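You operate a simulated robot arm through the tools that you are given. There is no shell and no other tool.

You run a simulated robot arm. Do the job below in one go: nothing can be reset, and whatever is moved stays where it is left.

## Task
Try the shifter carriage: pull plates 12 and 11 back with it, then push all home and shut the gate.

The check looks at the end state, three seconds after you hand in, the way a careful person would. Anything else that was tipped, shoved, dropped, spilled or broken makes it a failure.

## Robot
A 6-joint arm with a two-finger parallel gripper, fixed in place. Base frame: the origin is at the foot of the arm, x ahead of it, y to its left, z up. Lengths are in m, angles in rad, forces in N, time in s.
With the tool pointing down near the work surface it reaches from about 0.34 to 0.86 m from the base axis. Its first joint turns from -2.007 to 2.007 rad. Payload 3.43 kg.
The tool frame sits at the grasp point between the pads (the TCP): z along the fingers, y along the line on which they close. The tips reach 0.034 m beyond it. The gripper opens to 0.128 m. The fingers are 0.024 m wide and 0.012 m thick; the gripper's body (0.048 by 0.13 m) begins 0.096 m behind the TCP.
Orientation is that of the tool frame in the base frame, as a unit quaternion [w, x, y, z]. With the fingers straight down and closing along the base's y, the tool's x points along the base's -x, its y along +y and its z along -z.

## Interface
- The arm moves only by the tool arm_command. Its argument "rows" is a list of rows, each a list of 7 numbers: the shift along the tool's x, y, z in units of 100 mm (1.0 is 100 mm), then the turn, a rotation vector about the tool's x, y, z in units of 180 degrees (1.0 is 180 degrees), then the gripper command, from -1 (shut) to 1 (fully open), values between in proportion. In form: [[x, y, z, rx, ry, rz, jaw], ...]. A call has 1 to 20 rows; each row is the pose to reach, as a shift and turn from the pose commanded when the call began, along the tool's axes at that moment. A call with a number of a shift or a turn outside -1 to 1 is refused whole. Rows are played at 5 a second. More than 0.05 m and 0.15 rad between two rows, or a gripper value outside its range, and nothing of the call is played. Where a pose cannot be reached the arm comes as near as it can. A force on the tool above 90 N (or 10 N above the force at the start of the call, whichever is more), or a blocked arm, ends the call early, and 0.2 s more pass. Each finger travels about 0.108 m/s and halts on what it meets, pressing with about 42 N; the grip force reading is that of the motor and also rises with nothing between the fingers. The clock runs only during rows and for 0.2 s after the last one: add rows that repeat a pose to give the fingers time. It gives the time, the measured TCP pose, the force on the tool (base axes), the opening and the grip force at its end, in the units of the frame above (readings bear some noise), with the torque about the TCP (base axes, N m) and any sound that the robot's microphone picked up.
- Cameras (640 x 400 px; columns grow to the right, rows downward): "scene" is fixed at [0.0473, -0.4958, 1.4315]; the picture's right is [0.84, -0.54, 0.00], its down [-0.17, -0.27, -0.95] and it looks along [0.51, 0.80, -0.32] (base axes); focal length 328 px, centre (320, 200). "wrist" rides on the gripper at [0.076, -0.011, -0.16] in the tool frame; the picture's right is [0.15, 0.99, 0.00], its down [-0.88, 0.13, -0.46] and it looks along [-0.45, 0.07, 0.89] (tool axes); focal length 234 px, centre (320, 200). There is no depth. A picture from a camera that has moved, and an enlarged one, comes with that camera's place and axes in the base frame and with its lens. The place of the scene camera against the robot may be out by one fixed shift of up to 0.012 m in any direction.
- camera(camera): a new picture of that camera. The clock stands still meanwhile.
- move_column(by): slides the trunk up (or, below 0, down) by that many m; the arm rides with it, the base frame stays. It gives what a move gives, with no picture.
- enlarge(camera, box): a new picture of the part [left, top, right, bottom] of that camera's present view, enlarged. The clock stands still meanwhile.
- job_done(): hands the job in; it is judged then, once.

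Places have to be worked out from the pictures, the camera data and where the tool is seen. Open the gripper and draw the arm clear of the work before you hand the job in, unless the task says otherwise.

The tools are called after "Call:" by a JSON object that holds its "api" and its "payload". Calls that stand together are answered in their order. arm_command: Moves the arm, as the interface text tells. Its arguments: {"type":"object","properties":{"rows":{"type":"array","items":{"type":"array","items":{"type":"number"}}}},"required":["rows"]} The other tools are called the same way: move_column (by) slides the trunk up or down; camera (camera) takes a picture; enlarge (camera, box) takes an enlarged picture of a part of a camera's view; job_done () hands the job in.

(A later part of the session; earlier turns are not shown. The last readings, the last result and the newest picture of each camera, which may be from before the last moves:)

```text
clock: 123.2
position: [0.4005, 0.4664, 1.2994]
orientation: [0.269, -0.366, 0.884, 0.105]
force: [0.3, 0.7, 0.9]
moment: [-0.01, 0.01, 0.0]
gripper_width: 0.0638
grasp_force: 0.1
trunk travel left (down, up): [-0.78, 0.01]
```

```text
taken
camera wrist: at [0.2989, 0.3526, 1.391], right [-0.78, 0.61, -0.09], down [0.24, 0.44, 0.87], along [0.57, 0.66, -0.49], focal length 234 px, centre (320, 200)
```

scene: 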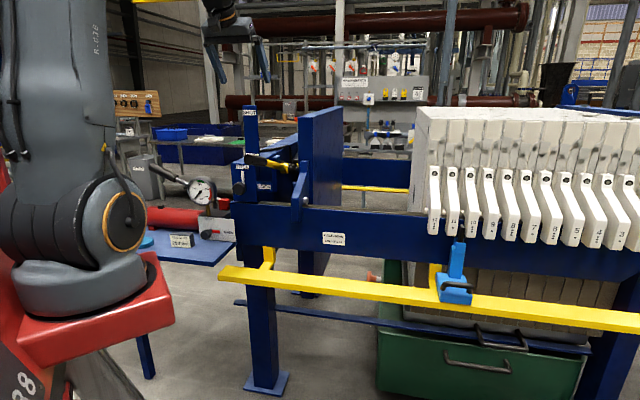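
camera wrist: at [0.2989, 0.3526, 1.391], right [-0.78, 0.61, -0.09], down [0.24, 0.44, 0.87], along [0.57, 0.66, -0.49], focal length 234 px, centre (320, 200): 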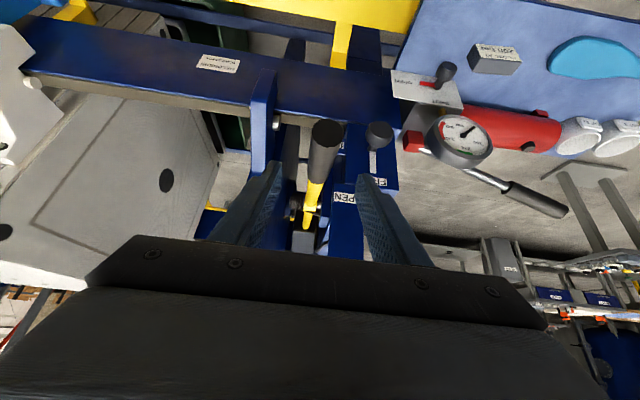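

Aligned above the grip again; advancing 0.118 m along the tool axis to straddle it, then closing.

Call:
{"api": "arm_command", "payload": {"rows": [[0, 0.02, 0.25, 0, 0, 0, 0], [0, 0.03, 0.5, 0, 0, 0, 0], [0, 0.03, 0.75, 0, 0, 0, 0], [0, 0.03, 0.98, 0, 0, 0, 0]]}}

Call:
{"api": "arm_command", "payload": {"rows": [[0, 0, 0.1, 0, 0, 0, 0], [0, 0, 0.2, 0, 0, 0, -0.4], [0, 0, 0.2, 0, 0, 0, -1], [0, 0, 0.2, 0, 0, 0, -1], [0, 0, 0.2, 0, 0, 0, -1]]}}

Call:
{"api": "camera", "payload": {"camera": "wrist"}}

Call:
{"api": "enlarge", "payload": {"camera": "scene", "box": [200, 90, 320, 210]}}

```text
clock: 124.2
position: [0.437, 0.506, 1.2178]
orientation: [0.269, -0.368, 0.884, 0.106]
force: [0.2, -0.2, -0.8]
moment: [-0.01, 0.0, 0.0]
gripper_width: 0.0641
grasp_force: 0.0
trunk travel left (down, up): [-0.78, 0.01]
```

```text
clock: 125.4
position: [0.4436, 0.515, 1.2039]
orientation: [0.271, -0.368, 0.883, 0.106]
force: [-15.0, 9.9, 2.5]
moment: [0.5, -0.06, 1.35]
gripper_width: 0.0342
grasp_force: 44.9
trunk travel left (down, up): [-0.78, 0.01]
```

```text
taken
camera wrist: at [0.343, 0.4007, 1.293], right [-0.78, 0.61, -0.09], down [0.24, 0.44, 0.87], along [0.57, 0.66, -0.49], focal length 234 px, centre (320, 200)
```

wrist: 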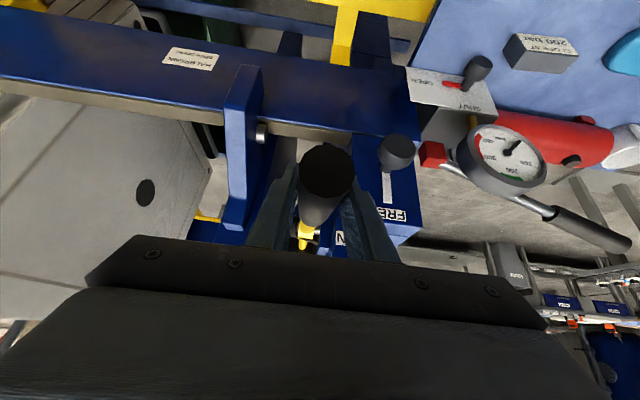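

```text
3.33 times, centred on (260, 150) of scene
camera zoom: at [0.0473, -0.4958, 1.4315], right [0.84, -0.54, 0.0], down [-0.17, -0.27, -0.95], along [0.51, 0.8, -0.32], focal length 1092 px, centre (520, 367)
```

zoom: 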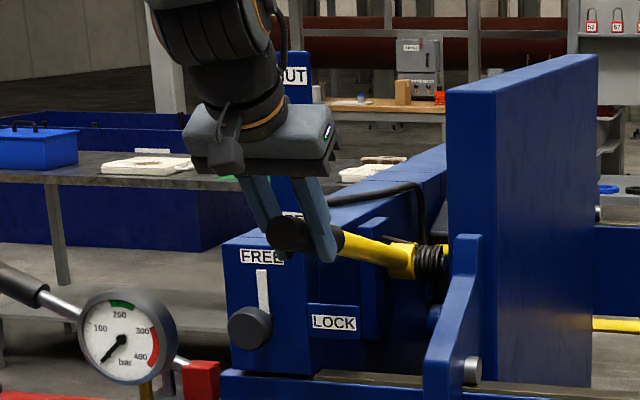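

Re-gripped at ~17°. Now an 8 mm test lift, perpendicular to the lever.

Call:
{"api": "arm_command", "payload": {"rows": [[-0.03, 0, -0.025, 0, 0, 0, -1], [-0.062, 0, -0.051, 0, 0, 0, -1], [-0.062, 0, -0.051, 0, 0, 0, -1]]}}

```text
clock: 126.2
position: [0.4453, 0.5163, 1.2072]
orientation: [0.267, -0.368, 0.885, 0.103]
force: [-23.1, 7.3, -31.7]
moment: [-0.05, 0.7, 1.77]
gripper_width: 0.0339
grasp_force: 44.9
trunk travel left (down, up): [-0.78, 0.01]
```

It resists firmly there (−32 N for 3 mm), so there's a stop or catch. I relax the lift and test whether the lever yields sideways (+p, against its coil spring).

Call:
{"api": "arm_command", "payload": {"rows": [[0.03, 0, 0.025, 0, 0, 0, -1], [0.062, 0, 0.051, 0, 0, 0, -1], [0.062, -0.02, 0.051, 0, 0, 0, -1], [0.062, -0.04, 0.051, 0, 0, 0, -1], [0.062, -0.04, 0.051, 0, 0, 0, -1]]}}

```text
clock: 127.4
position: [0.4444, 0.5152, 1.2038]
orientation: [0.271, -0.367, 0.883, 0.106]
force: [-37.3, 31.9, 6.9]
moment: [1.45, -0.6, 0.62]
gripper_width: 0.0336
grasp_force: 45.2
trunk travel left (down, up): [-0.78, 0.01]
```

Sideways it's rigid too. I relax that and now feel the other direction: move the lever 15 mm downward and read the force, to learn whether friction, a spring, or a latch is acting.

Call:
{"api": "arm_command", "payload": {"rows": [[0, 0.04, 0, 0, 0, 0, -1], [0, 0.055, 0, 0, 0, 0, -1], [0.055, 0.055, 0.045, 0, 0, 0, -1], [0.11, 0.055, 0.09, 0, 0, 0, -1], [0.11, 0.055, 0.09, 0, 0, 0, -1]]}}

```text
clock: 128.6
position: [0.4421, 0.5119, 1.1885]
orientation: [0.268, -0.368, 0.884, 0.105]
force: [-3.8, 13.4, 2.6]
moment: [0.91, -0.54, 1.09]
gripper_width: 0.0336
grasp_force: 45.0
trunk travel left (down, up): [-0.78, 0.01]
```

The lever moves freely below ~17° (2–3 N) and stops there. Before deciding what "the gate" is I'll study the lower part of the press, which I haven't looked at closely.

Call:
{"api": "enlarge", "payload": {"camera": "scene", "box": [380, 240, 600, 400]}}

Call:
{"api": "enlarge", "payload": {"camera": "scene", "box": [220, 240, 420, 400]}}

Call:
{"api": "enlarge", "payload": {"camera": "scene", "box": [330, 100, 430, 230]}}

Call:
{"api": "enlarge", "payload": {"camera": "scene", "box": [290, 40, 430, 110]}}

```text
2.50 times, centred on (490, 320) of scene
camera zoom: at [0.0473, -0.4958, 1.4315], right [0.84, -0.54, 0.0], down [-0.17, -0.27, -0.95], along [0.51, 0.8, -0.32], focal length 819 px, centre (-105, -100)
```

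zoom: 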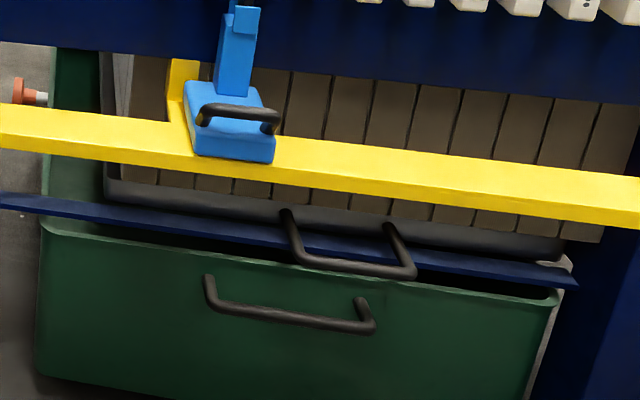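

```text
2.50 times, centred on (320, 320) of scene
camera zoom: at [0.0473, -0.4958, 1.4315], right [0.84, -0.54, 0.0], down [-0.17, -0.27, -0.95], along [0.51, 0.8, -0.32], focal length 819 px, centre (320, -100)
```

zoom: 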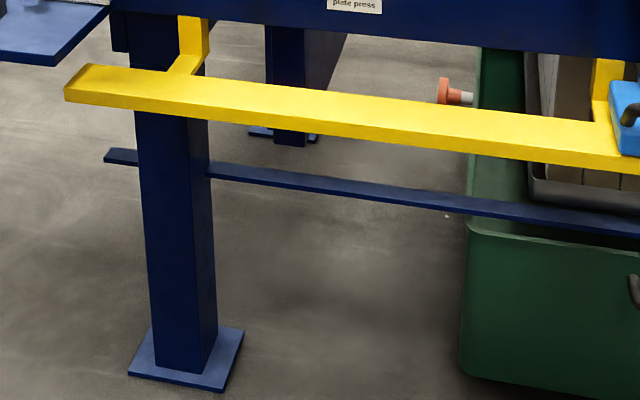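

```text
3.08 times, centred on (380, 165) of scene
camera zoom: at [0.0473, -0.4958, 1.4315], right [0.84, -0.54, 0.0], down [-0.17, -0.27, -0.95], along [0.51, 0.8, -0.32], focal length 1008 px, centre (135, 308)
```

zoom: 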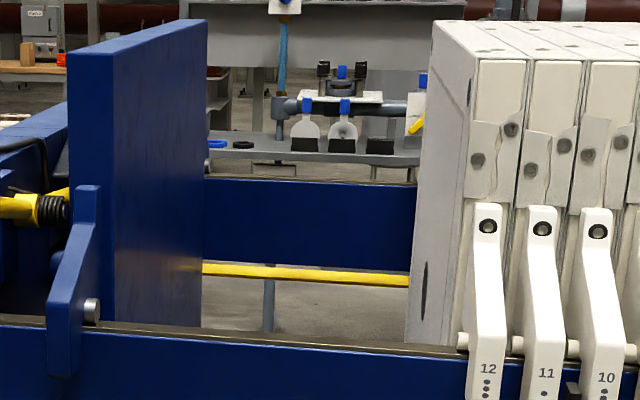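

```text
4.57 times, centred on (360, 75) of scene
camera zoom: at [0.0473, -0.4958, 1.4315], right [0.84, -0.54, 0.0], down [-0.17, -0.27, -0.95], along [0.51, 0.8, -0.32], focal length 1498 px, centre (137, 771)
```

zoom: 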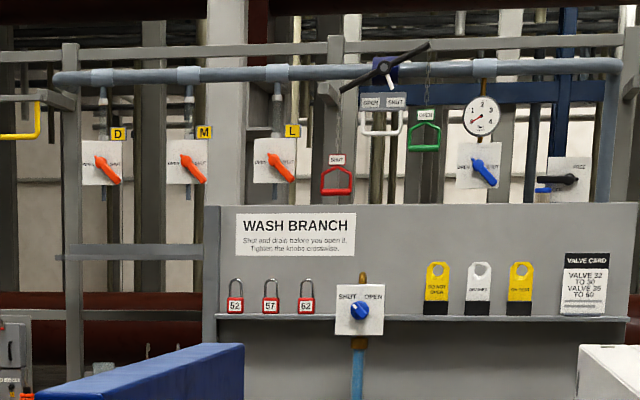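

Nothing gate-like below (tray and bin only). With the lever at ~14.5° I'll open the pads a little and see which way it moves by itself.

Call:
{"api": "arm_command", "payload": {"rows": [[0, 0, 0, 0, 0, 0, -0.3], [0, 0, 0, 0, 0, 0, -0.1], [0, 0, 0, 0, 0, 0, 0], [0, 0, 0, 0, 0, 0, 0], [0, 0, 0, 0, 0, 0, 0]]}}

Call:
{"api": "enlarge", "payload": {"camera": "wrist", "box": [220, 90, 420, 260]}}

Call:
{"api": "enlarge", "payload": {"camera": "scene", "box": [200, 90, 320, 210]}}

```text
clock: 129.8
position: [0.4411, 0.5123, 1.1895]
orientation: [0.27, -0.367, 0.884, 0.105]
force: [0.1, -0.1, 0.6]
moment: [0.0, 0.0, 0.03]
gripper_width: 0.0637
grasp_force: 0.0
trunk travel left (down, up): [-0.78, 0.01]
```

```text
2.35 times, centred on (320, 175) of wrist
camera zoom: at [0.3402, 0.3983, 1.2796], right [-0.78, 0.61, -0.09], down [0.24, 0.44, 0.87], along [0.57, 0.66, -0.49], focal length 551 px, centre (320, 259)
```

zoom: 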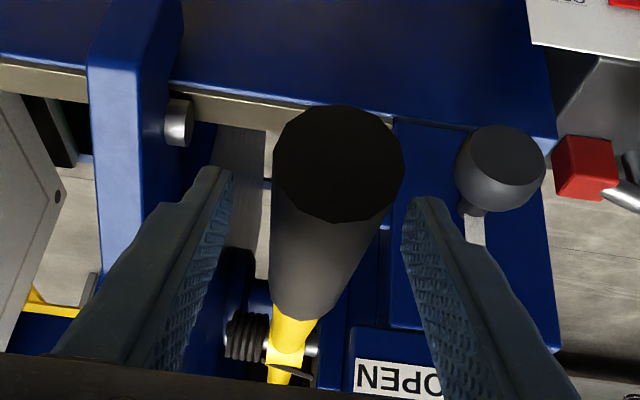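

```text
3.33 times, centred on (260, 150) of scene
camera zoom: at [0.0473, -0.4958, 1.4315], right [0.84, -0.54, 0.0], down [-0.17, -0.27, -0.95], along [0.51, 0.8, -0.32], focal length 1092 px, centre (520, 367)
```

zoom: 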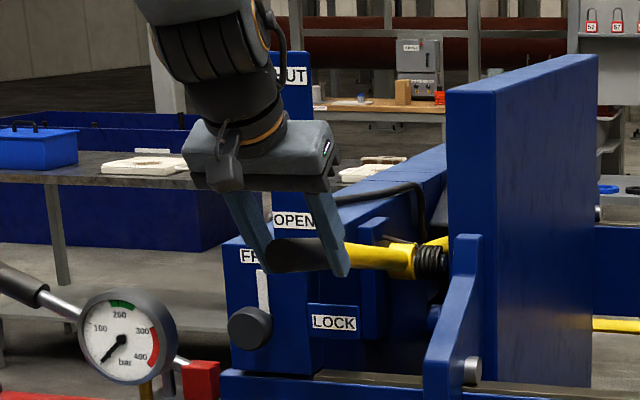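

Lever just stays put where left (friction, no strong spring). To see whether its tail strikes the grey box I go back up to the high viewpoint and zoom in on it.

Call:
{"api": "arm_command", "payload": {"rows": [[0, 0, -0.25, 0, 0, 0, 0.2], [0, 0, -0.5, 0, 0, 0, 0.6], [0, 0, -0.75, 0, 0, 0, 1], [-0.2, 0, -1.0, 0, 0, 0, 1]]}}

Call:
{"api": "arm_command", "payload": {"rows": [[-0.3, 0, -0.3, 0, 0, 0, 1], [-0.6, 0, -0.55, 0, 0, 0, 1], [-0.8, 0, -0.75, 0, 0, 0, 1], [-1.0, 0, -0.95, 0, 0, 0, 1]]}}

Call:
{"api": "arm_command", "payload": {"rows": [[-0.2, 0, 0.05, 0, 0, 0, 1], [-0.42, 0, 0.15, 0, 0, 0, 1], [-0.63, 0, 0.27, 0, 0, 0, 1], [-0.82, 0, 0.4, 0, 0, 0, 1]]}}

Call:
{"api": "camera", "payload": {"camera": "wrist"}}

```text
clock: 130.8
position: [0.4124, 0.4844, 1.2844]
orientation: [0.269, -0.367, 0.884, 0.105]
force: [-0.5, 0.3, -0.5]
moment: [-0.04, -0.01, 0.01]
gripper_width: 0.1279
grasp_force: 0.1
trunk travel left (down, up): [-0.78, 0.01]
```

```text
clock: 131.8
position: [0.4337, 0.508, 1.4184]
orientation: [0.269, -0.367, 0.884, 0.105]
force: [-0.1, 0.1, 0.2]
moment: [-0.02, 0.04, -0.02]
gripper_width: 0.1278
grasp_force: 0.0
trunk travel left (down, up): [-0.78, 0.01]
```

```text
clock: 132.8
position: [0.498, 0.572, 1.4285]
orientation: [0.269, -0.366, 0.884, 0.105]
force: [-0.6, 0.0, -0.3]
moment: [0.0, 0.01, 0.0]
gripper_width: 0.128
grasp_force: 0.1
trunk travel left (down, up): [-0.78, 0.01]
```

```text
taken
camera wrist: at [0.3968, 0.4581, 1.5195], right [-0.78, 0.61, -0.09], down [0.24, 0.44, 0.87], along [0.57, 0.66, -0.49], focal length 234 px, centre (320, 200)
```

wrist: 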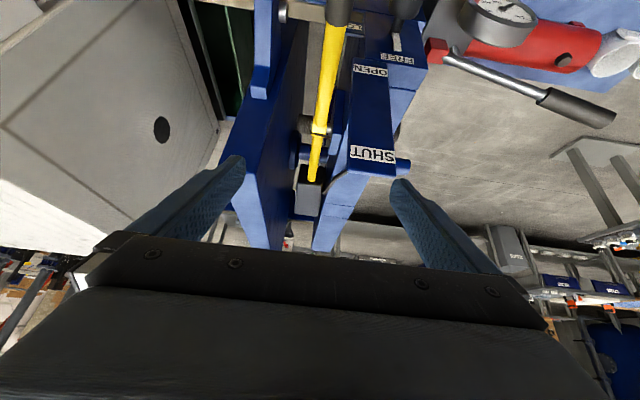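

Call:
{"api": "enlarge", "payload": {"camera": "wrist", "box": [285, 110, 345, 220]}}

Call:
{"api": "enlarge", "payload": {"camera": "wrist", "box": [290, 150, 335, 200]}}

```text
3.64 times, centred on (315, 165) of wrist
camera zoom: at [0.3968, 0.4581, 1.5195], right [-0.78, 0.61, -0.09], down [0.24, 0.44, 0.87], along [0.57, 0.66, -0.49], focal length 852 px, centre (338, 327)
```

zoom: 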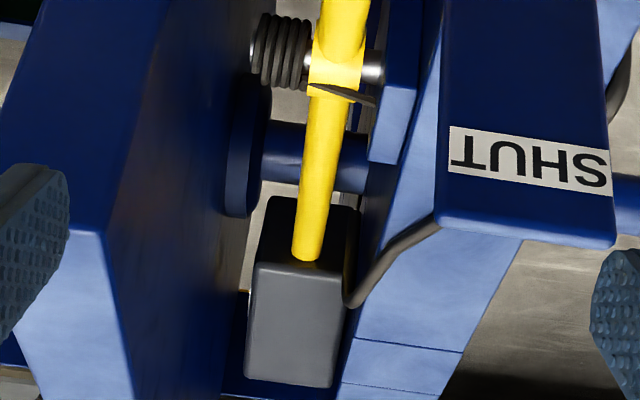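

```text
8.00 times, centred on (312, 175) of wrist
camera zoom: at [0.3968, 0.4581, 1.5195], right [-0.78, 0.61, -0.09], down [0.24, 0.44, 0.87], along [0.57, 0.66, -0.49], focal length 1873 px, centre (380, 400)
```

zoom: 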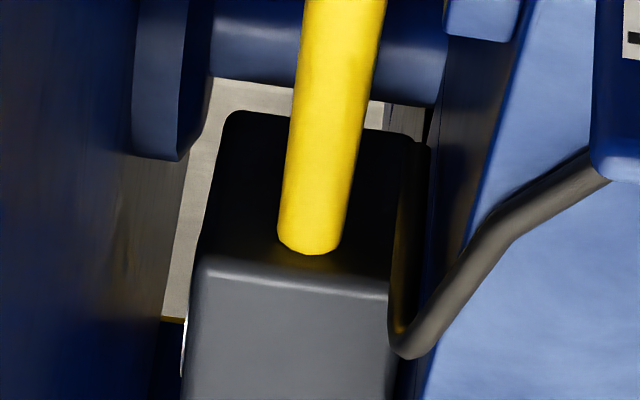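

The tail simply hangs in front of the grey box. I'll re-take the very same enlarged scene boxes as at the start, to compare head, lug and lock positions exactly.

Call:
{"api": "enlarge", "payload": {"camera": "scene", "box": [225, 150, 345, 225]}}

Call:
{"api": "enlarge", "payload": {"camera": "scene", "box": [225, 100, 325, 165]}}

Call:
{"api": "enlarge", "payload": {"camera": "scene", "box": [410, 150, 510, 250]}}

```text
5.33 times, centred on (285, 188) of scene
camera zoom: at [0.0473, -0.4958, 1.4315], right [0.84, -0.54, 0.0], down [-0.17, -0.27, -0.95], along [0.51, 0.8, -0.32], focal length 1748 px, centre (507, 267)
```

zoom: 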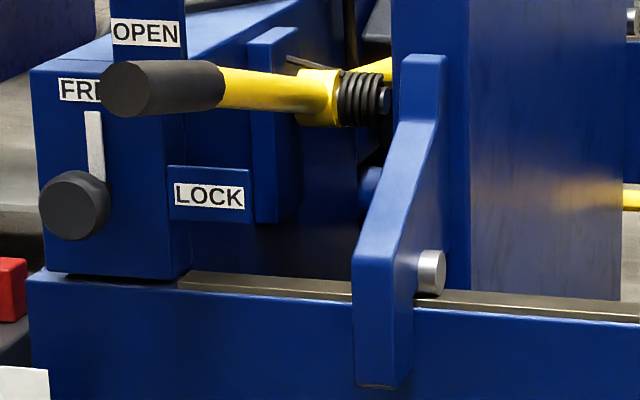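

```text
6.15 times, centred on (275, 132) of scene
camera zoom: at [0.0473, -0.4958, 1.4315], right [0.84, -0.54, 0.0], down [-0.17, -0.27, -0.95], along [0.51, 0.8, -0.32], focal length 2016 px, centre (597, 615)
```

zoom: 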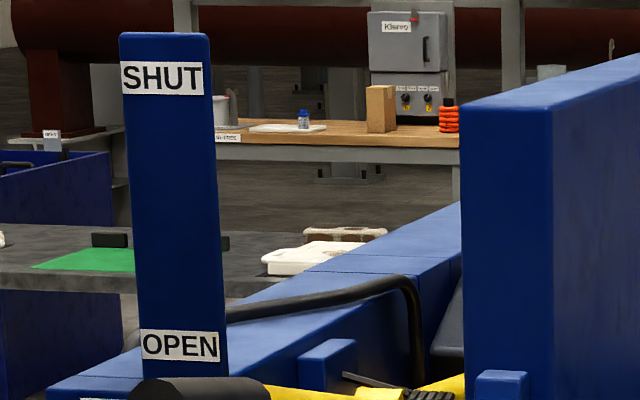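

```text
4.00 times, centred on (460, 200) of scene
camera zoom: at [0.0473, -0.4958, 1.4315], right [0.84, -0.54, 0.0], down [-0.17, -0.27, -0.95], along [0.51, 0.8, -0.32], focal length 1311 px, centre (-240, 200)
```

zoom: 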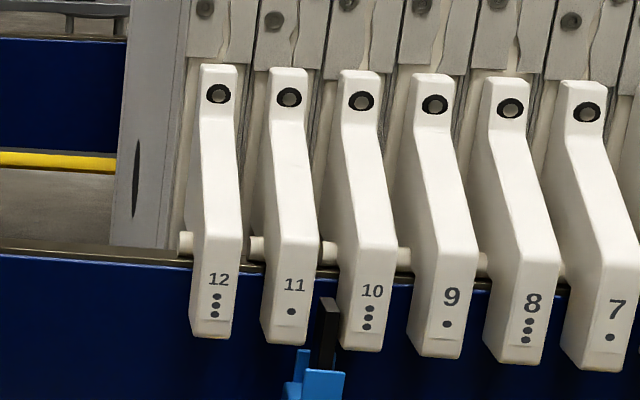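

Head and plates are pixel-identical to the start. The lever seems slightly lower than where I let go; I'll wait two seconds and check whether it is creeping.

Call:
{"api": "arm_command", "payload": {"rows": [[0, 0, 0, 0, 0, 0, 1], [0, 0, 0, 0, 0, 0, 1], [0, 0, 0, 0, 0, 0, 1], [0, 0, 0, 0, 0, 0, 1], [0, 0, 0, 0, 0, 0, 1], [0, 0, 0, 0, 0, 0, 1], [0, 0, 0, 0, 0, 0, 1], [0, 0, 0, 0, 0, 0, 1], [0, 0, 0, 0, 0, 0, 1], [0, 0, 0, 0, 0, 0, 1]]}}

Call:
{"api": "enlarge", "payload": {"camera": "scene", "box": [225, 150, 345, 225]}}

```text
clock: 135.0
position: [0.4974, 0.5722, 1.4285]
orientation: [0.269, -0.367, 0.884, 0.105]
force: [0.2, 0.5, 0.2]
moment: [0.02, 0.05, 0.01]
gripper_width: 0.1281
grasp_force: 0.2
trunk travel left (down, up): [-0.78, 0.01]
```

```text
5.33 times, centred on (285, 188) of scene
camera zoom: at [0.0473, -0.4958, 1.4315], right [0.84, -0.54, 0.0], down [-0.17, -0.27, -0.95], along [0.51, 0.8, -0.32], focal length 1748 px, centre (507, 267)
```

zoom: 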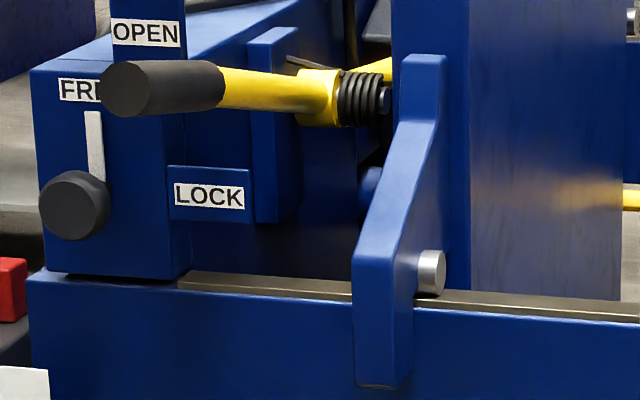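

The lever holds still. To find what limits it I'd like a low frontal view of the hub; I retract, pitch the camera up toward horizontal, and lower the trunk in front of the lever, offset to its right.

Call:
{"api": "arm_command", "payload": {"rows": [[0.25, -0.12, -0.17, 0, 0, 0, 1], [0.5, -0.25, -0.34, 0, 0, 0, 1], [0.75, -0.4, -0.5, 0, 0, 0, 1], [1.0, -0.55, -0.66, 0, 0, 0, 1]]}}

Call:
{"api": "arm_command", "payload": {"rows": [[0.1, 0, -0.1, 0, -0.035, 0, 1], [0.2, 0, -0.2, 0, -0.07, 0, 1], [0.2, 0, -0.2, 0, -0.105, 0, 1], [0.2, 0, -0.2, 0, -0.136, 0, 1]]}}

Call:
{"api": "move_column", "payload": {"by": -0.25}}

Call:
{"api": "camera", "payload": {"camera": "wrist"}}

```text
clock: 136.0
position: [0.4513, 0.4478, 1.4293]
orientation: [0.269, -0.366, 0.885, 0.105]
force: [-0.8, -0.4, -0.2]
moment: [-0.03, 0.0, -0.01]
gripper_width: 0.1278
grasp_force: 0.0
trunk travel left (down, up): [-0.78, 0.01]
```

```text
clock: 137.0
position: [0.4316, 0.429, 1.4361]
orientation: [0.45, -0.336, 0.807, 0.181]
force: [-0.1, -0.2, -0.2]
moment: [0.02, 0.03, 0.01]
gripper_width: 0.128
grasp_force: 0.0
trunk travel left (down, up): [-0.78, 0.01]
```

```text
clock: 139.6
position: [0.4324, 0.4302, 1.1854]
orientation: [0.451, -0.336, 0.807, 0.181]
force: [0.0, 0.8, 0.8]
moment: [-0.02, 0.01, -0.02]
gripper_width: 0.1282
grasp_force: 0.0
trunk travel left (down, up): [-0.53, 0.26]
```

```text
taken
camera wrist: at [0.3145, 0.2977, 1.2053], right [-0.75, 0.65, -0.14], down [-0.04, 0.16, 0.99], along [0.66, 0.75, -0.09], focal length 234 px, centre (320, 200)
```

wrist: 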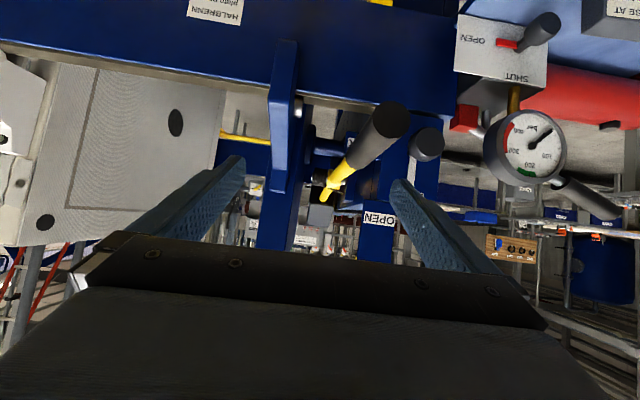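

Call:
{"api": "enlarge", "payload": {"camera": "wrist", "box": [260, 80, 440, 240]}}

Call:
{"api": "enlarge", "payload": {"camera": "wrist", "box": [290, 130, 370, 230]}}

```text
2.50 times, centred on (350, 160) of wrist
camera zoom: at [0.3145, 0.2977, 1.2053], right [-0.75, 0.65, -0.14], down [-0.04, 0.16, 0.99], along [0.66, 0.75, -0.09], focal length 585 px, centre (245, 300)
```

zoom: 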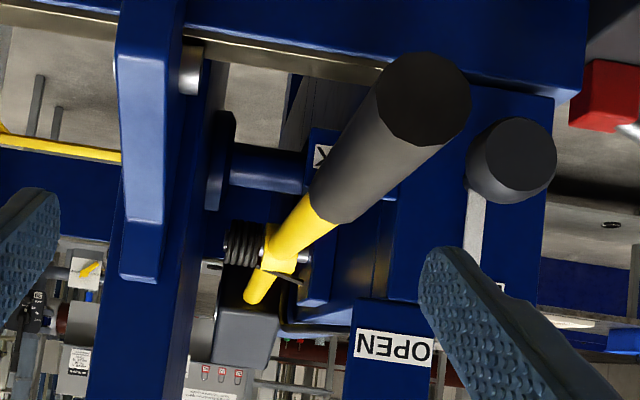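

```text
4.00 times, centred on (330, 180) of wrist
camera zoom: at [0.3145, 0.2977, 1.2053], right [-0.75, 0.65, -0.14], down [-0.04, 0.16, 0.99], along [0.66, 0.75, -0.09], focal length 937 px, centre (280, 280)
```

zoom: 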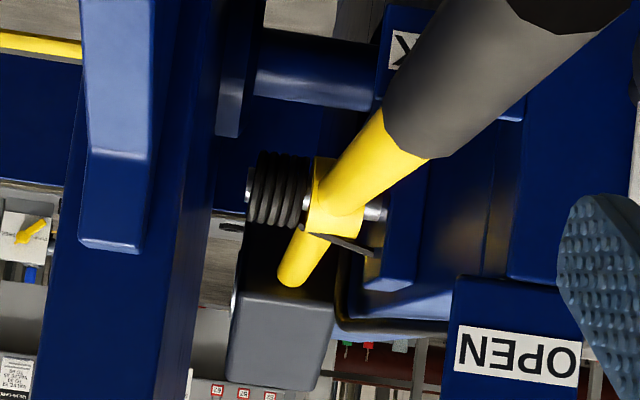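

From this low view the lever's grip passes extremely close to the lower corner of the SHUT/OPEN plate. I'll zoom in on exactly that spot.

Call:
{"api": "enlarge", "payload": {"camera": "wrist", "box": [330, 150, 400, 220]}}

Call:
{"api": "enlarge", "payload": {"camera": "wrist", "box": [300, 90, 420, 230]}}

Call:
{"api": "enlarge", "payload": {"camera": "scene", "box": [235, 140, 285, 190]}}

```text
5.71 times, centred on (365, 185) of wrist
camera zoom: at [0.3145, 0.2977, 1.2053], right [-0.75, 0.65, -0.14], down [-0.04, 0.16, 0.99], along [0.66, 0.75, -0.09], focal length 1338 px, centre (63, 286)
```

zoom: 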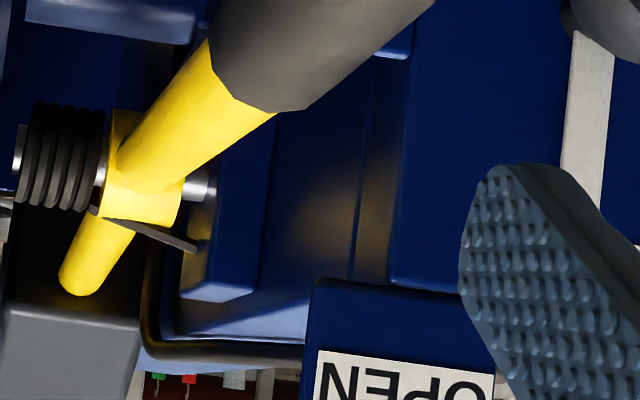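

```text
2.86 times, centred on (360, 160) of wrist
camera zoom: at [0.3145, 0.2977, 1.2053], right [-0.75, 0.65, -0.14], down [-0.04, 0.16, 0.99], along [0.66, 0.75, -0.09], focal length 669 px, centre (206, 314)
```

zoom: 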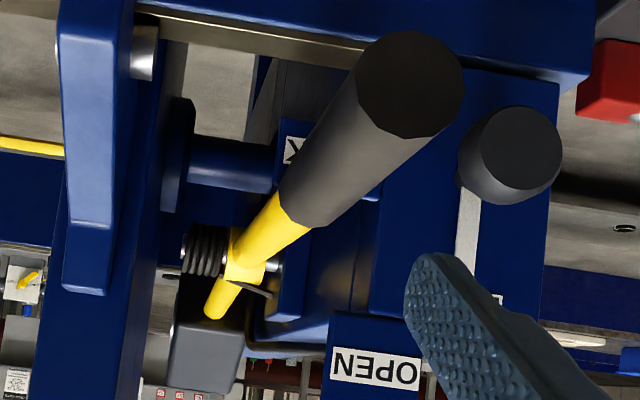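

```text
8.00 times, centred on (260, 165) of scene
camera zoom: at [0.0473, -0.4958, 1.4315], right [0.84, -0.54, 0.0], down [-0.17, -0.27, -0.95], along [0.51, 0.8, -0.32], focal length 2621 px, centre (800, 480)
```

zoom: 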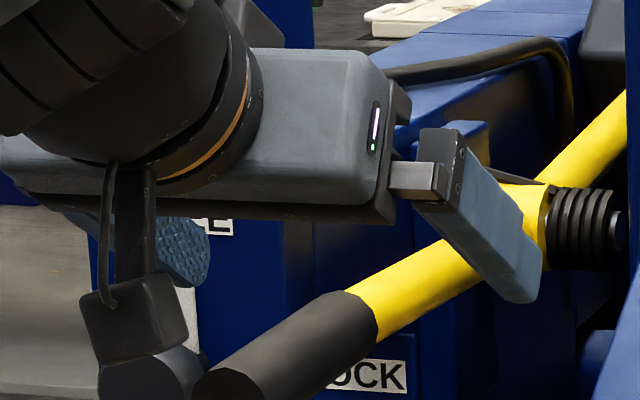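

The lever is now down near 0° again (my open finger brushed it down as I descended – it moves with almost no force). I'll now lift it properly from beneath with the tool nearly level: retreat, shut the fingers, line up under the grip's end.

Call:
{"api": "arm_command", "payload": {"rows": [[0, 0, -0.25, 0, 0, 0, 1], [0, 0, -0.5, 0, 0, 0, 0.4], [0, 0.2, -0.6, 0, 0, 0, -0.3], [0, 0.4, -0.6, 0, 0, 0, -1], [0, 0.52, -0.6, 0, 0, 0, -1]]}}

Call:
{"api": "arm_command", "payload": {"rows": [[0.25, 0, 0.15, 0, 0, 0, -1], [0.5, 0, 0.3, 0, 0, 0, -1], [0.75, 0, 0.45, 0, 0, 0, -1], [0.95, 0, 0.59, 0, 0, 0, -1]]}}

Call:
{"api": "camera", "payload": {"camera": "wrist"}}

Call:
{"api": "enlarge", "payload": {"camera": "scene", "box": [180, 90, 320, 230]}}

```text
clock: 140.8
position: [0.3647, 0.4435, 1.2148]
orientation: [0.45, -0.335, 0.808, 0.179]
force: [0.3, 0.2, 0.2]
moment: [-0.01, 0.01, 0.03]
gripper_width: 0.0001
grasp_force: 33.1
out of reach, approached as far as the arm can: row 2, 3, 4, 5
trunk travel left (down, up): [-0.53, 0.26]
```

```text
clock: 141.8
position: [0.3644, 0.4401, 1.1012]
orientation: [0.45, -0.336, 0.808, 0.181]
force: [0.1, -1.0, -0.2]
moment: [-0.03, -0.04, 0.06]
gripper_width: 0.0001
grasp_force: 33.1
trunk travel left (down, up): [-0.53, 0.26]
```

```text
taken
camera wrist: at [0.2467, 0.3098, 1.1221], right [-0.75, 0.65, -0.13], down [-0.04, 0.16, 0.99], along [0.66, 0.75, -0.09], focal length 234 px, centre (320, 200)
```

wrist: 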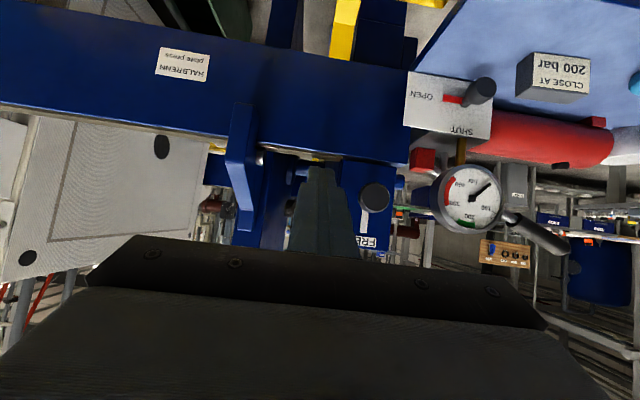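

```text
2.86 times, centred on (250, 160) of scene
camera zoom: at [0.0473, -0.4958, 1.4315], right [0.84, -0.54, 0.0], down [-0.17, -0.27, -0.95], along [0.51, 0.8, -0.32], focal length 936 px, centre (520, 314)
```

zoom: 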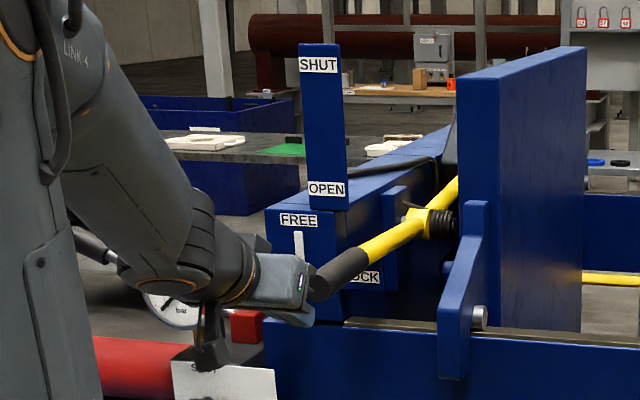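

Fingers are shut in front of the lever's end at about its height. Going down 5.5 cm, then forward under the end.

Call:
{"api": "arm_command", "payload": {"rows": [[0.16, 0, 0.1, 0, 0, 0, -1], [0.32, 0, 0.2, 0, 0, 0, -1], [0.47, -0.02, 0.29, 0, 0, 0, -1], [0.4, -0.03, 0.42, 0, 0, 0, -1], [0.32, -0.03, 0.55, 0, 0, 0, -1], [0.23, -0.03, 0.67, 0, 0, 0, -1]]}}

Call:
{"api": "enlarge", "payload": {"camera": "scene", "box": [180, 90, 320, 230]}}

Call:
{"api": "camera", "payload": {"camera": "wrist"}}

```text
clock: 143.2
position: [0.3994, 0.4702, 1.0465]
orientation: [0.451, -0.336, 0.807, 0.18]
force: [-0.2, -0.6, 0.4]
moment: [0.01, 0.06, 0.0]
gripper_width: 0.0
grasp_force: 32.9
trunk travel left (down, up): [-0.53, 0.26]
```

```text
2.86 times, centred on (250, 160) of scene
camera zoom: at [0.0473, -0.4958, 1.4315], right [0.84, -0.54, 0.0], down [-0.17, -0.27, -0.95], along [0.51, 0.8, -0.32], focal length 936 px, centre (520, 314)
```

zoom: 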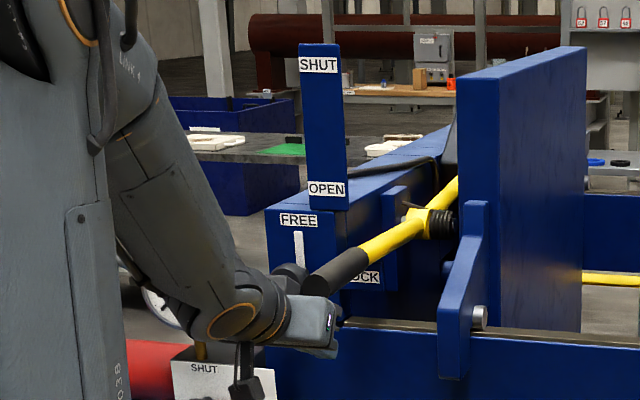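

```text
taken
camera wrist: at [0.2823, 0.3387, 1.067], right [-0.75, 0.65, -0.14], down [-0.04, 0.16, 0.99], along [0.66, 0.75, -0.09], focal length 234 px, centre (320, 200)
```

wrist: 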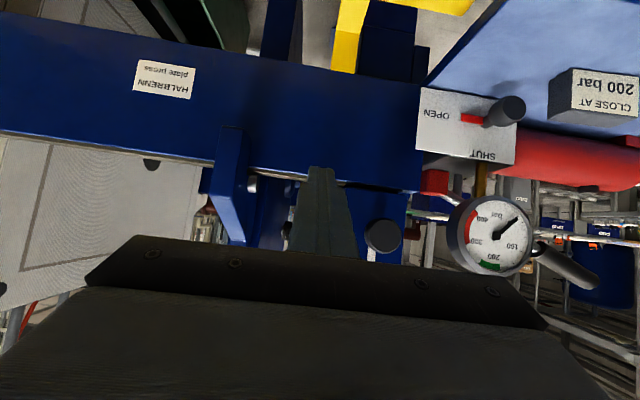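

Fingers are under the lever's end. Lifting along its arc toward ~8° first, reading the force.

Call:
{"api": "arm_command", "payload": {"rows": [[-0.15, 0, -0.09, 0, 0, 0, -1], [-0.3, 0, -0.18, 0, 0, 0, -1], [-0.45, 0, -0.27, 0, 0, 0, -1], [-0.6, 0, -0.35, 0, 0, 0, -1], [-0.742, 0, -0.437, 0, 0, 0, -1]]}}

Call:
{"api": "enlarge", "payload": {"camera": "scene", "box": [180, 90, 320, 230]}}

```text
clock: 144.3
position: [0.4007, 0.4734, 1.1336]
orientation: [0.451, -0.336, 0.807, 0.181]
force: [0.0, 0.5, -0.5]
moment: [0.0, -0.03, 0.0]
gripper_width: 0.0001
grasp_force: 32.7
trunk travel left (down, up): [-0.53, 0.26]
```

```text
2.86 times, centred on (250, 160) of scene
camera zoom: at [0.0473, -0.4958, 1.4315], right [0.84, -0.54, 0.0], down [-0.17, -0.27, -0.95], along [0.51, 0.8, -0.32], focal length 936 px, centre (520, 314)
```

zoom: 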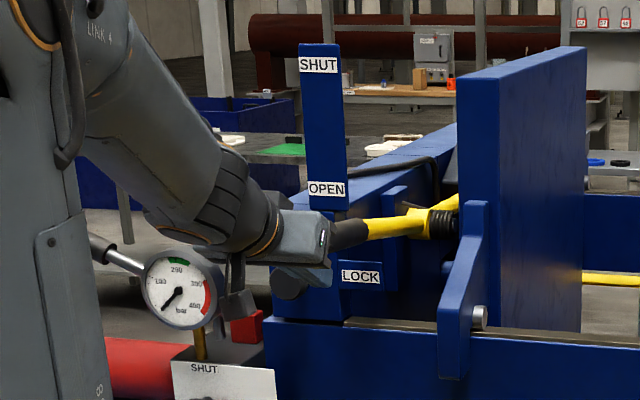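

It rises with negligible force from this contact. Continuing to ~14°, then slowly onward.

Call:
{"api": "arm_command", "payload": {"rows": [[-0.09, 0, -0.04, 0, 0, 0, -1], [-0.18, 0, -0.08, 0, 0, 0, -1], [-0.27, 0, -0.125, 0, 0, 0, -1], [-0.362, 0, -0.167, 0, 0, 0, -1]]}}

Call:
{"api": "arm_command", "payload": {"rows": [[-0.05, 0, -0.02, 0, 0, 0, -1], [-0.1, 0, -0.04, 0, 0, 0, -1], [-0.15, 0, -0.06, 0, 0, 0, -1]]}}

Call:
{"api": "enlarge", "payload": {"camera": "scene", "box": [180, 90, 320, 230]}}

```text
clock: 145.3
position: [0.4031, 0.4747, 1.1746]
orientation: [0.451, -0.335, 0.807, 0.181]
force: [-0.3, 0.2, -0.4]
moment: [0.01, -0.01, 0.05]
gripper_width: 0.0
grasp_force: 33.1
trunk travel left (down, up): [-0.53, 0.26]
```

```text
clock: 146.2
position: [0.4037, 0.4762, 1.1862]
orientation: [0.448, -0.337, 0.809, 0.178]
force: [-8.2, -6.5, -21.4]
moment: [0.17, 0.09, 0.28]
gripper_width: 0.0002
grasp_force: 33.0
trunk travel left (down, up): [-0.53, 0.26]
```

```text
2.86 times, centred on (250, 160) of scene
camera zoom: at [0.0473, -0.4958, 1.4315], right [0.84, -0.54, 0.0], down [-0.17, -0.27, -0.95], along [0.51, 0.8, -0.32], focal length 936 px, centre (520, 314)
```

zoom: 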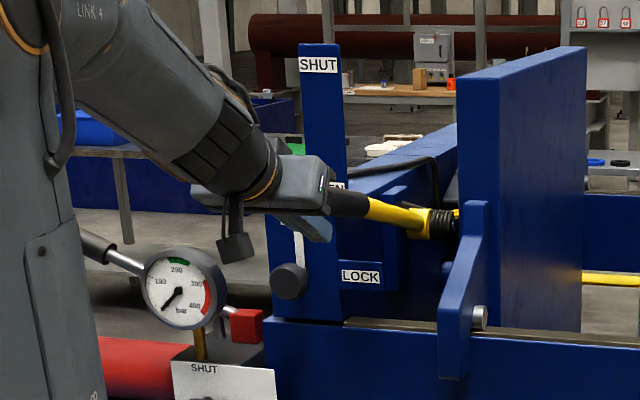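

Resistance starts here at ~16° (21 N). I'll press a further 5 mm and read how stiff it is.

Call:
{"api": "arm_command", "payload": {"rows": [[-0.02, 0, -0.008, 0, 0, 0, -1], [-0.035, 0, -0.014, 0, 0, 0, -1], [-0.05, 0, -0.02, 0, 0, 0, -1], [-0.05, 0, -0.02, 0, 0, 0, -1]]}}

Call:
{"api": "enlarge", "payload": {"camera": "wrist", "box": [240, 120, 440, 260]}}

```text
clock: 147.2
position: [0.404, 0.4769, 1.1852]
orientation: [0.445, -0.338, 0.81, 0.177]
force: [-23.6, -9.5, -60.6]
moment: [0.0, -0.12, 0.01]
gripper_width: 0.0
grasp_force: 33.4
trunk travel left (down, up): [-0.53, 0.26]
```

```text
2.86 times, centred on (340, 190) of wrist
camera zoom: at [0.2874, 0.3459, 1.208], right [-0.75, 0.64, -0.14], down [-0.04, 0.17, 0.98], along [0.66, 0.75, -0.1], focal length 669 px, centre (263, 229)
```

zoom: 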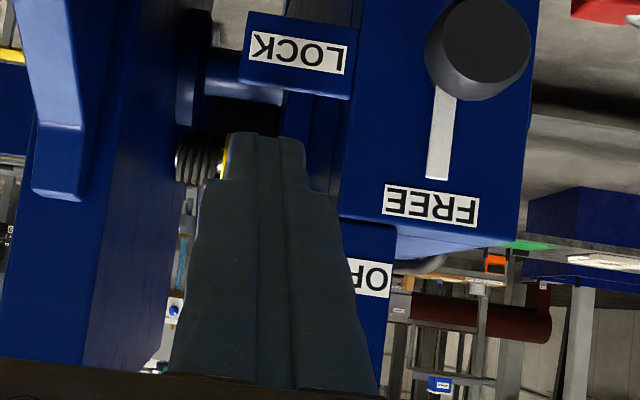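

It's a hard stop (arm stiffness only, 60 N). I back off the push, and look closely at the SHUT/OPEN plate itself, in case the plate is the part that moves.

Call:
{"api": "arm_command", "payload": {"rows": [[0.05, 0, 0.02, 0, 0, 0, -1], [0.1, 0, 0.04, 0, 0, 0, -1], [0.25, 0, 0.05, 0, 0, 0, -1], [0.3, 0, -0.2, 0, 0, 0, -1], [0.3, 0, -0.4, 0, 0, 0, -1]]}}

Call:
{"api": "enlarge", "payload": {"camera": "scene", "box": [230, 100, 300, 170]}}

Call:
{"api": "enlarge", "payload": {"camera": "wrist", "box": [300, 100, 440, 280]}}

```text
clock: 148.3
position: [0.3691, 0.4441, 1.1905]
orientation: [0.451, -0.336, 0.807, 0.181]
force: [0.1, 0.3, 0.5]
moment: [-0.06, -0.04, -0.01]
gripper_width: 0.0
grasp_force: 33.2
trunk travel left (down, up): [-0.53, 0.26]
```

```text
5.71 times, centred on (265, 135) of scene
camera zoom: at [0.0473, -0.4958, 1.4315], right [0.84, -0.54, 0.0], down [-0.17, -0.27, -0.95], along [0.51, 0.8, -0.32], focal length 1872 px, centre (634, 571)
```

zoom: 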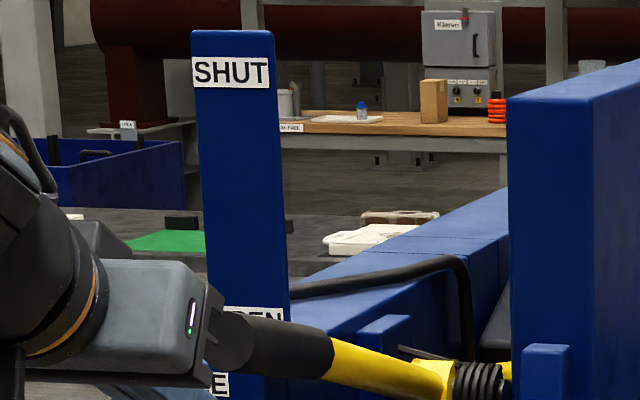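

```text
2.22 times, centred on (370, 190) of wrist
camera zoom: at [0.2527, 0.3123, 1.2106], right [-0.75, 0.65, -0.14], down [-0.04, 0.16, 0.99], along [0.66, 0.75, -0.09], focal length 520 px, centre (209, 222)
```

zoom: 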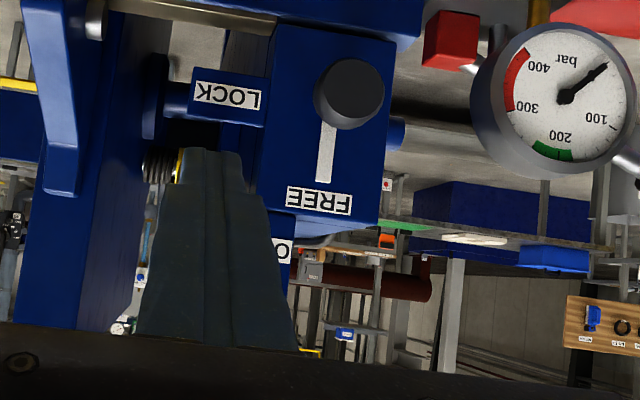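

The plate is plainly fixed. With the lever at its upper stop I want one more careful look at its tail and the grey/black block behind the hub, from above, to judge whether this is its end position.

Call:
{"api": "arm_command", "payload": {"rows": [[0, 0, -0.1, 0, 0, 0, -1], [-0.15, 0, -0.15, 0, 0, 0, -1], [-0.3, 0, -0.2, 0, 0, 0, -1]]}}

Call:
{"api": "move_column", "payload": {"by": 0.25}}

Call:
{"api": "arm_command", "payload": {"rows": [[-0.1, -0.1, 0.1, 0, 0.035, 0, 0], [-0.2, -0.2, 0.25, 0, 0.07, 0, 0.5], [-0.3, -0.3, 0.45, 0, 0.105, 0, 1], [-0.4, -0.3, 0.7, 0, 0.136, 0, 1], [-0.5, -0.3, 0.95, 0, 0.136, 0, 1]]}}

Call:
{"api": "camera", "payload": {"camera": "wrist"}}

```text
clock: 149.2
position: [0.3694, 0.4439, 1.2257]
orientation: [0.45, -0.336, 0.808, 0.18]
force: [-1.2, 0.4, 0.7]
moment: [0.0, -0.03, -0.01]
gripper_width: 0.0002
grasp_force: 33.3
trunk travel left (down, up): [-0.53, 0.26]
```

```text
clock: 151.7
position: [0.3688, 0.4429, 1.4768]
orientation: [0.45, -0.336, 0.807, 0.18]
force: [0.4, 0.1, -0.1]
moment: [0.01, 0.01, 0.0]
gripper_width: 0.0
grasp_force: 33.1
trunk travel left (down, up): [-0.78, 0.01]
```

```text
clock: 152.9
position: [0.4678, 0.4979, 1.4685]
orientation: [0.269, -0.366, 0.885, 0.105]
force: [-0.2, 0.1, -0.7]
moment: [0.04, -0.02, 0.01]
gripper_width: 0.1278
grasp_force: 0.0
trunk travel left (down, up): [-0.78, 0.01]
```

```text
taken
camera wrist: at [0.3664, 0.3833, 1.5582], right [-0.78, 0.61, -0.09], down [0.24, 0.44, 0.86], along [0.57, 0.66, -0.49], focal length 234 px, centre (320, 200)
```

wrist: 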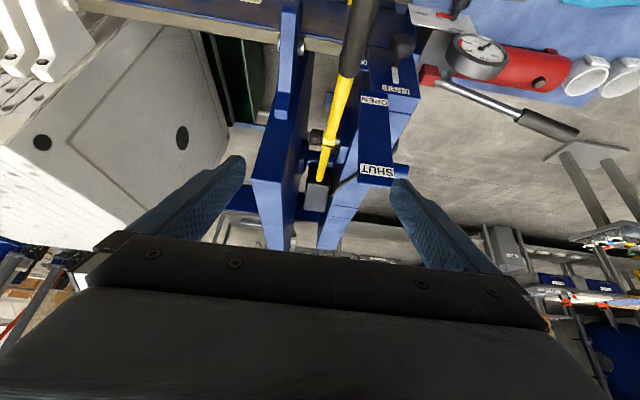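

Call:
{"api": "enlarge", "payload": {"camera": "wrist", "box": [295, 120, 355, 220]}}

Call:
{"api": "enlarge", "payload": {"camera": "wrist", "box": [300, 150, 345, 190]}}

Call:
{"api": "enlarge", "payload": {"camera": "scene", "box": [225, 95, 345, 195]}}

```text
4.00 times, centred on (325, 170) of wrist
camera zoom: at [0.3664, 0.3833, 1.5582], right [-0.78, 0.61, -0.09], down [0.24, 0.44, 0.86], along [0.57, 0.66, -0.49], focal length 937 px, centre (300, 320)
```

zoom: 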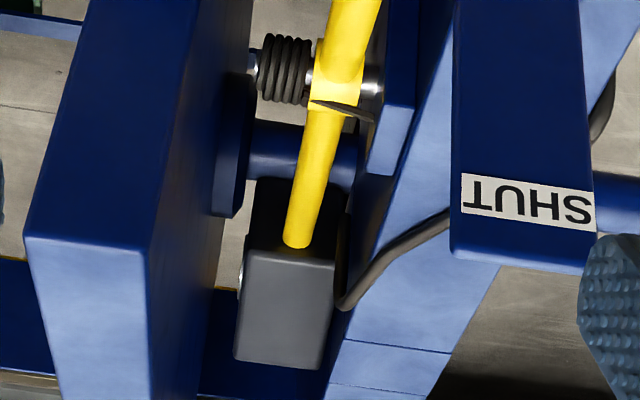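

```text
10.00 times, centred on (322, 170) of wrist
camera zoom: at [0.3664, 0.3833, 1.5582], right [-0.78, 0.61, -0.09], down [0.24, 0.44, 0.86], along [0.57, 0.66, -0.49], focal length 2342 px, centre (295, 500)
```

zoom: 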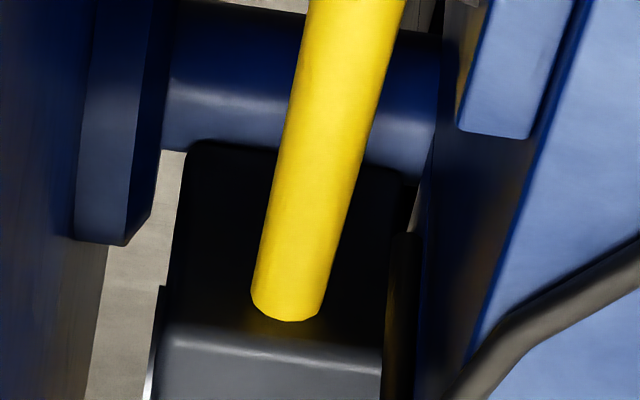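

```text
4.00 times, centred on (285, 145) of scene
camera zoom: at [0.0473, -0.4958, 1.4315], right [0.84, -0.54, 0.0], down [-0.17, -0.27, -0.95], along [0.51, 0.8, -0.32], focal length 1311 px, centre (460, 420)
```

zoom: 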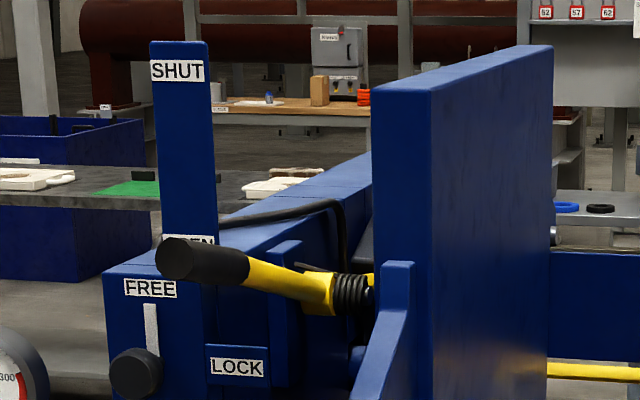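

The grey block turns out to be on the lever's own tail: it has gone down level as the grip went up (it was visibly higher in the first pictures), i.e. a block let down over the ram — that's the gate, and it's at its stop. I'll take a low look past the lever to confirm it is seated.

Call:
{"api": "arm_command", "payload": {"rows": [[0.2, -0.22, -0.14, 0, 0, 0, 1], [0.42, -0.45, -0.28, 0, -0.03, 0, 1], [0.63, -0.68, -0.42, 0, -0.065, 0, 1], [0.83, -0.9, -0.55, 0, -0.1, 0, 1], [0.83, -0.9, -0.55, 0, -0.136, 0, 1]]}}

Call:
{"api": "move_column", "payload": {"by": -0.25}}

Call:
{"api": "camera", "payload": {"camera": "wrist"}}

Call:
{"api": "enlarge", "payload": {"camera": "wrist", "box": [310, 100, 450, 240]}}

```text
clock: 154.1
position: [0.4586, 0.3632, 1.4693]
orientation: [0.451, -0.336, 0.807, 0.181]
force: [0.3, 0.5, 0.5]
moment: [-0.04, 0.0, 0.04]
gripper_width: 0.1279
grasp_force: 0.1
trunk travel left (down, up): [-0.78, 0.01]
```

```text
clock: 156.7
position: [0.4694, 0.3629, 1.2189]
orientation: [0.45, -0.336, 0.807, 0.18]
force: [-0.9, -0.7, -0.2]
moment: [0.01, 0.01, 0.0]
gripper_width: 0.128
grasp_force: 0.0
trunk travel left (down, up): [-0.53, 0.26]
```

```text
taken
camera wrist: at [0.3527, 0.2319, 1.2393], right [-0.75, 0.65, -0.13], down [-0.04, 0.16, 0.99], along [0.66, 0.75, -0.09], focal length 234 px, centre (320, 200)
```

wrist: 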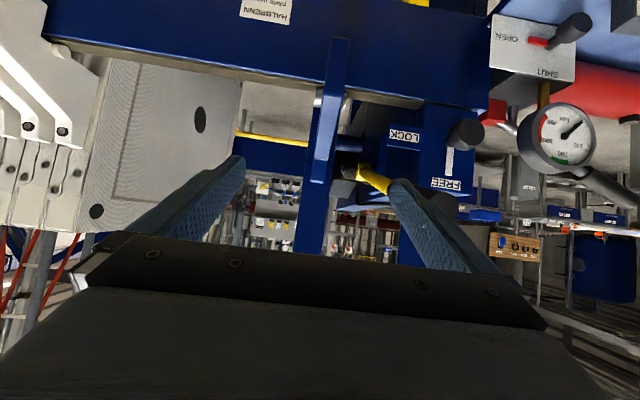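

```text
2.86 times, centred on (380, 170) of wrist
camera zoom: at [0.3527, 0.2319, 1.2393], right [-0.75, 0.65, -0.13], down [-0.04, 0.16, 0.99], along [0.66, 0.75, -0.09], focal length 669 px, centre (149, 286)
```

zoom: 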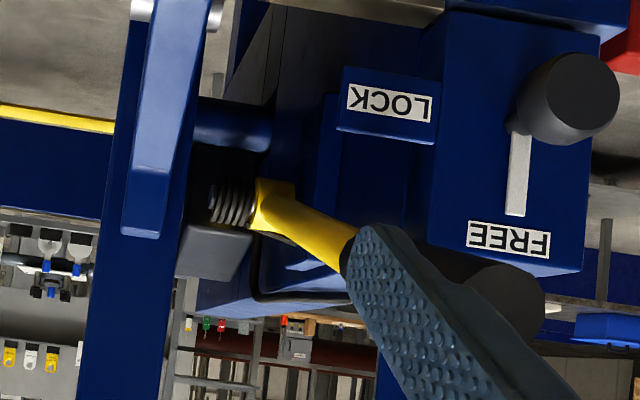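

The block now sits right down on the ram (earlier there was a clear gap between them), so the gate is shut and at its seat. I withdraw the arm backwards and up, clear of the press.

Call:
{"api": "arm_command", "payload": {"rows": [[0, -0.1, -0.25, 0, 0, 0, 1], [0, -0.2, -0.5, 0, 0, 0, 1], [0, -0.3, -0.75, 0, 0.03, 0, 1], [0, -0.4, -0.95, 0, 0.06, 0, 1]]}}

Call:
{"api": "move_column", "payload": {"by": 0.2}}

Call:
{"api": "camera", "payload": {"camera": "scene"}}

Call:
{"api": "enlarge", "payload": {"camera": "scene", "box": [225, 95, 345, 195]}}

Call:
{"api": "enlarge", "payload": {"camera": "scene", "box": [400, 100, 640, 300]}}

```text
clock: 157.7
position: [0.485, 0.3064, 1.2742]
orientation: [0.371, -0.351, 0.847, 0.147]
force: [-0.3, 0.5, 0.2]
moment: [0.02, 0.01, -0.01]
gripper_width: 0.1279
grasp_force: 0.0
out of reach, approached as far as the arm can: row 1, 2, 3, 4
trunk travel left (down, up): [-0.53, 0.26]
```

```text
clock: 159.9
position: [0.4837, 0.3055, 1.4731]
orientation: [0.372, -0.351, 0.847, 0.148]
force: [-0.4, -0.9, -0.3]
moment: [0.01, 0.01, 0.02]
gripper_width: 0.1279
grasp_force: 0.1
trunk travel left (down, up): [-0.73, 0.06]
```

```text
taken
```

scene: 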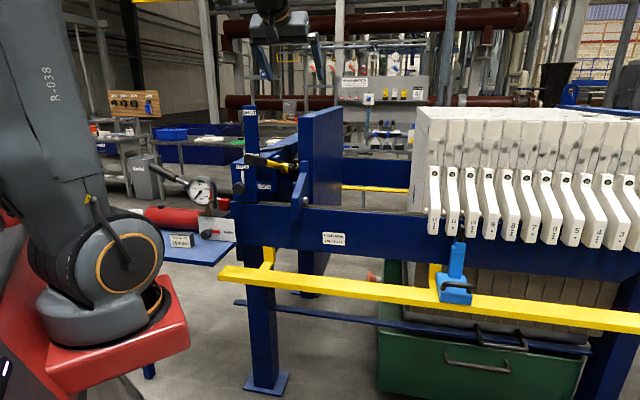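

```text
4.00 times, centred on (285, 145) of scene
camera zoom: at [0.0473, -0.4958, 1.4315], right [0.84, -0.54, 0.0], down [-0.17, -0.27, -0.95], along [0.51, 0.8, -0.32], focal length 1311 px, centre (460, 420)
```

zoom: 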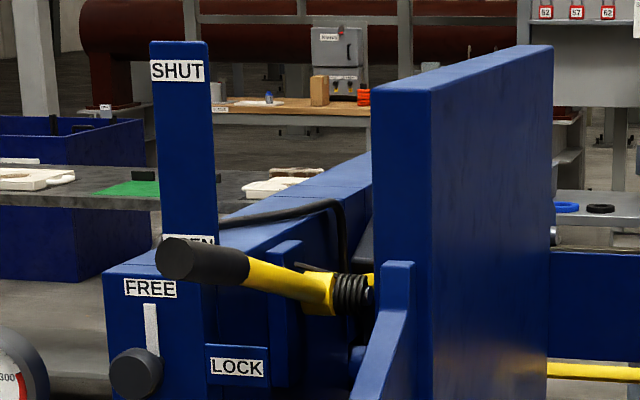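

```text
2.00 times, centred on (520, 200) of scene
camera zoom: at [0.0473, -0.4958, 1.4315], right [0.84, -0.54, 0.0], down [-0.17, -0.27, -0.95], along [0.51, 0.8, -0.32], focal length 655 px, centre (-80, 200)
```

zoom: 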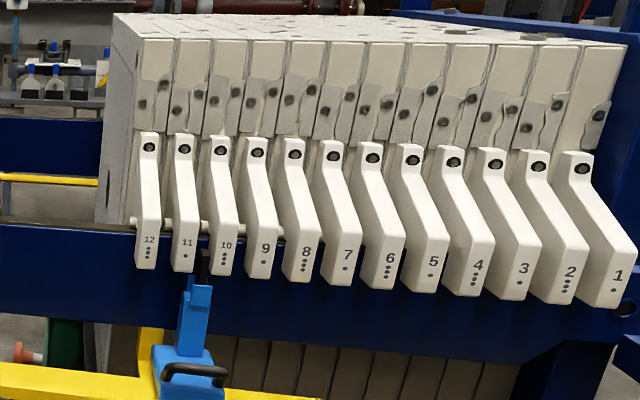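

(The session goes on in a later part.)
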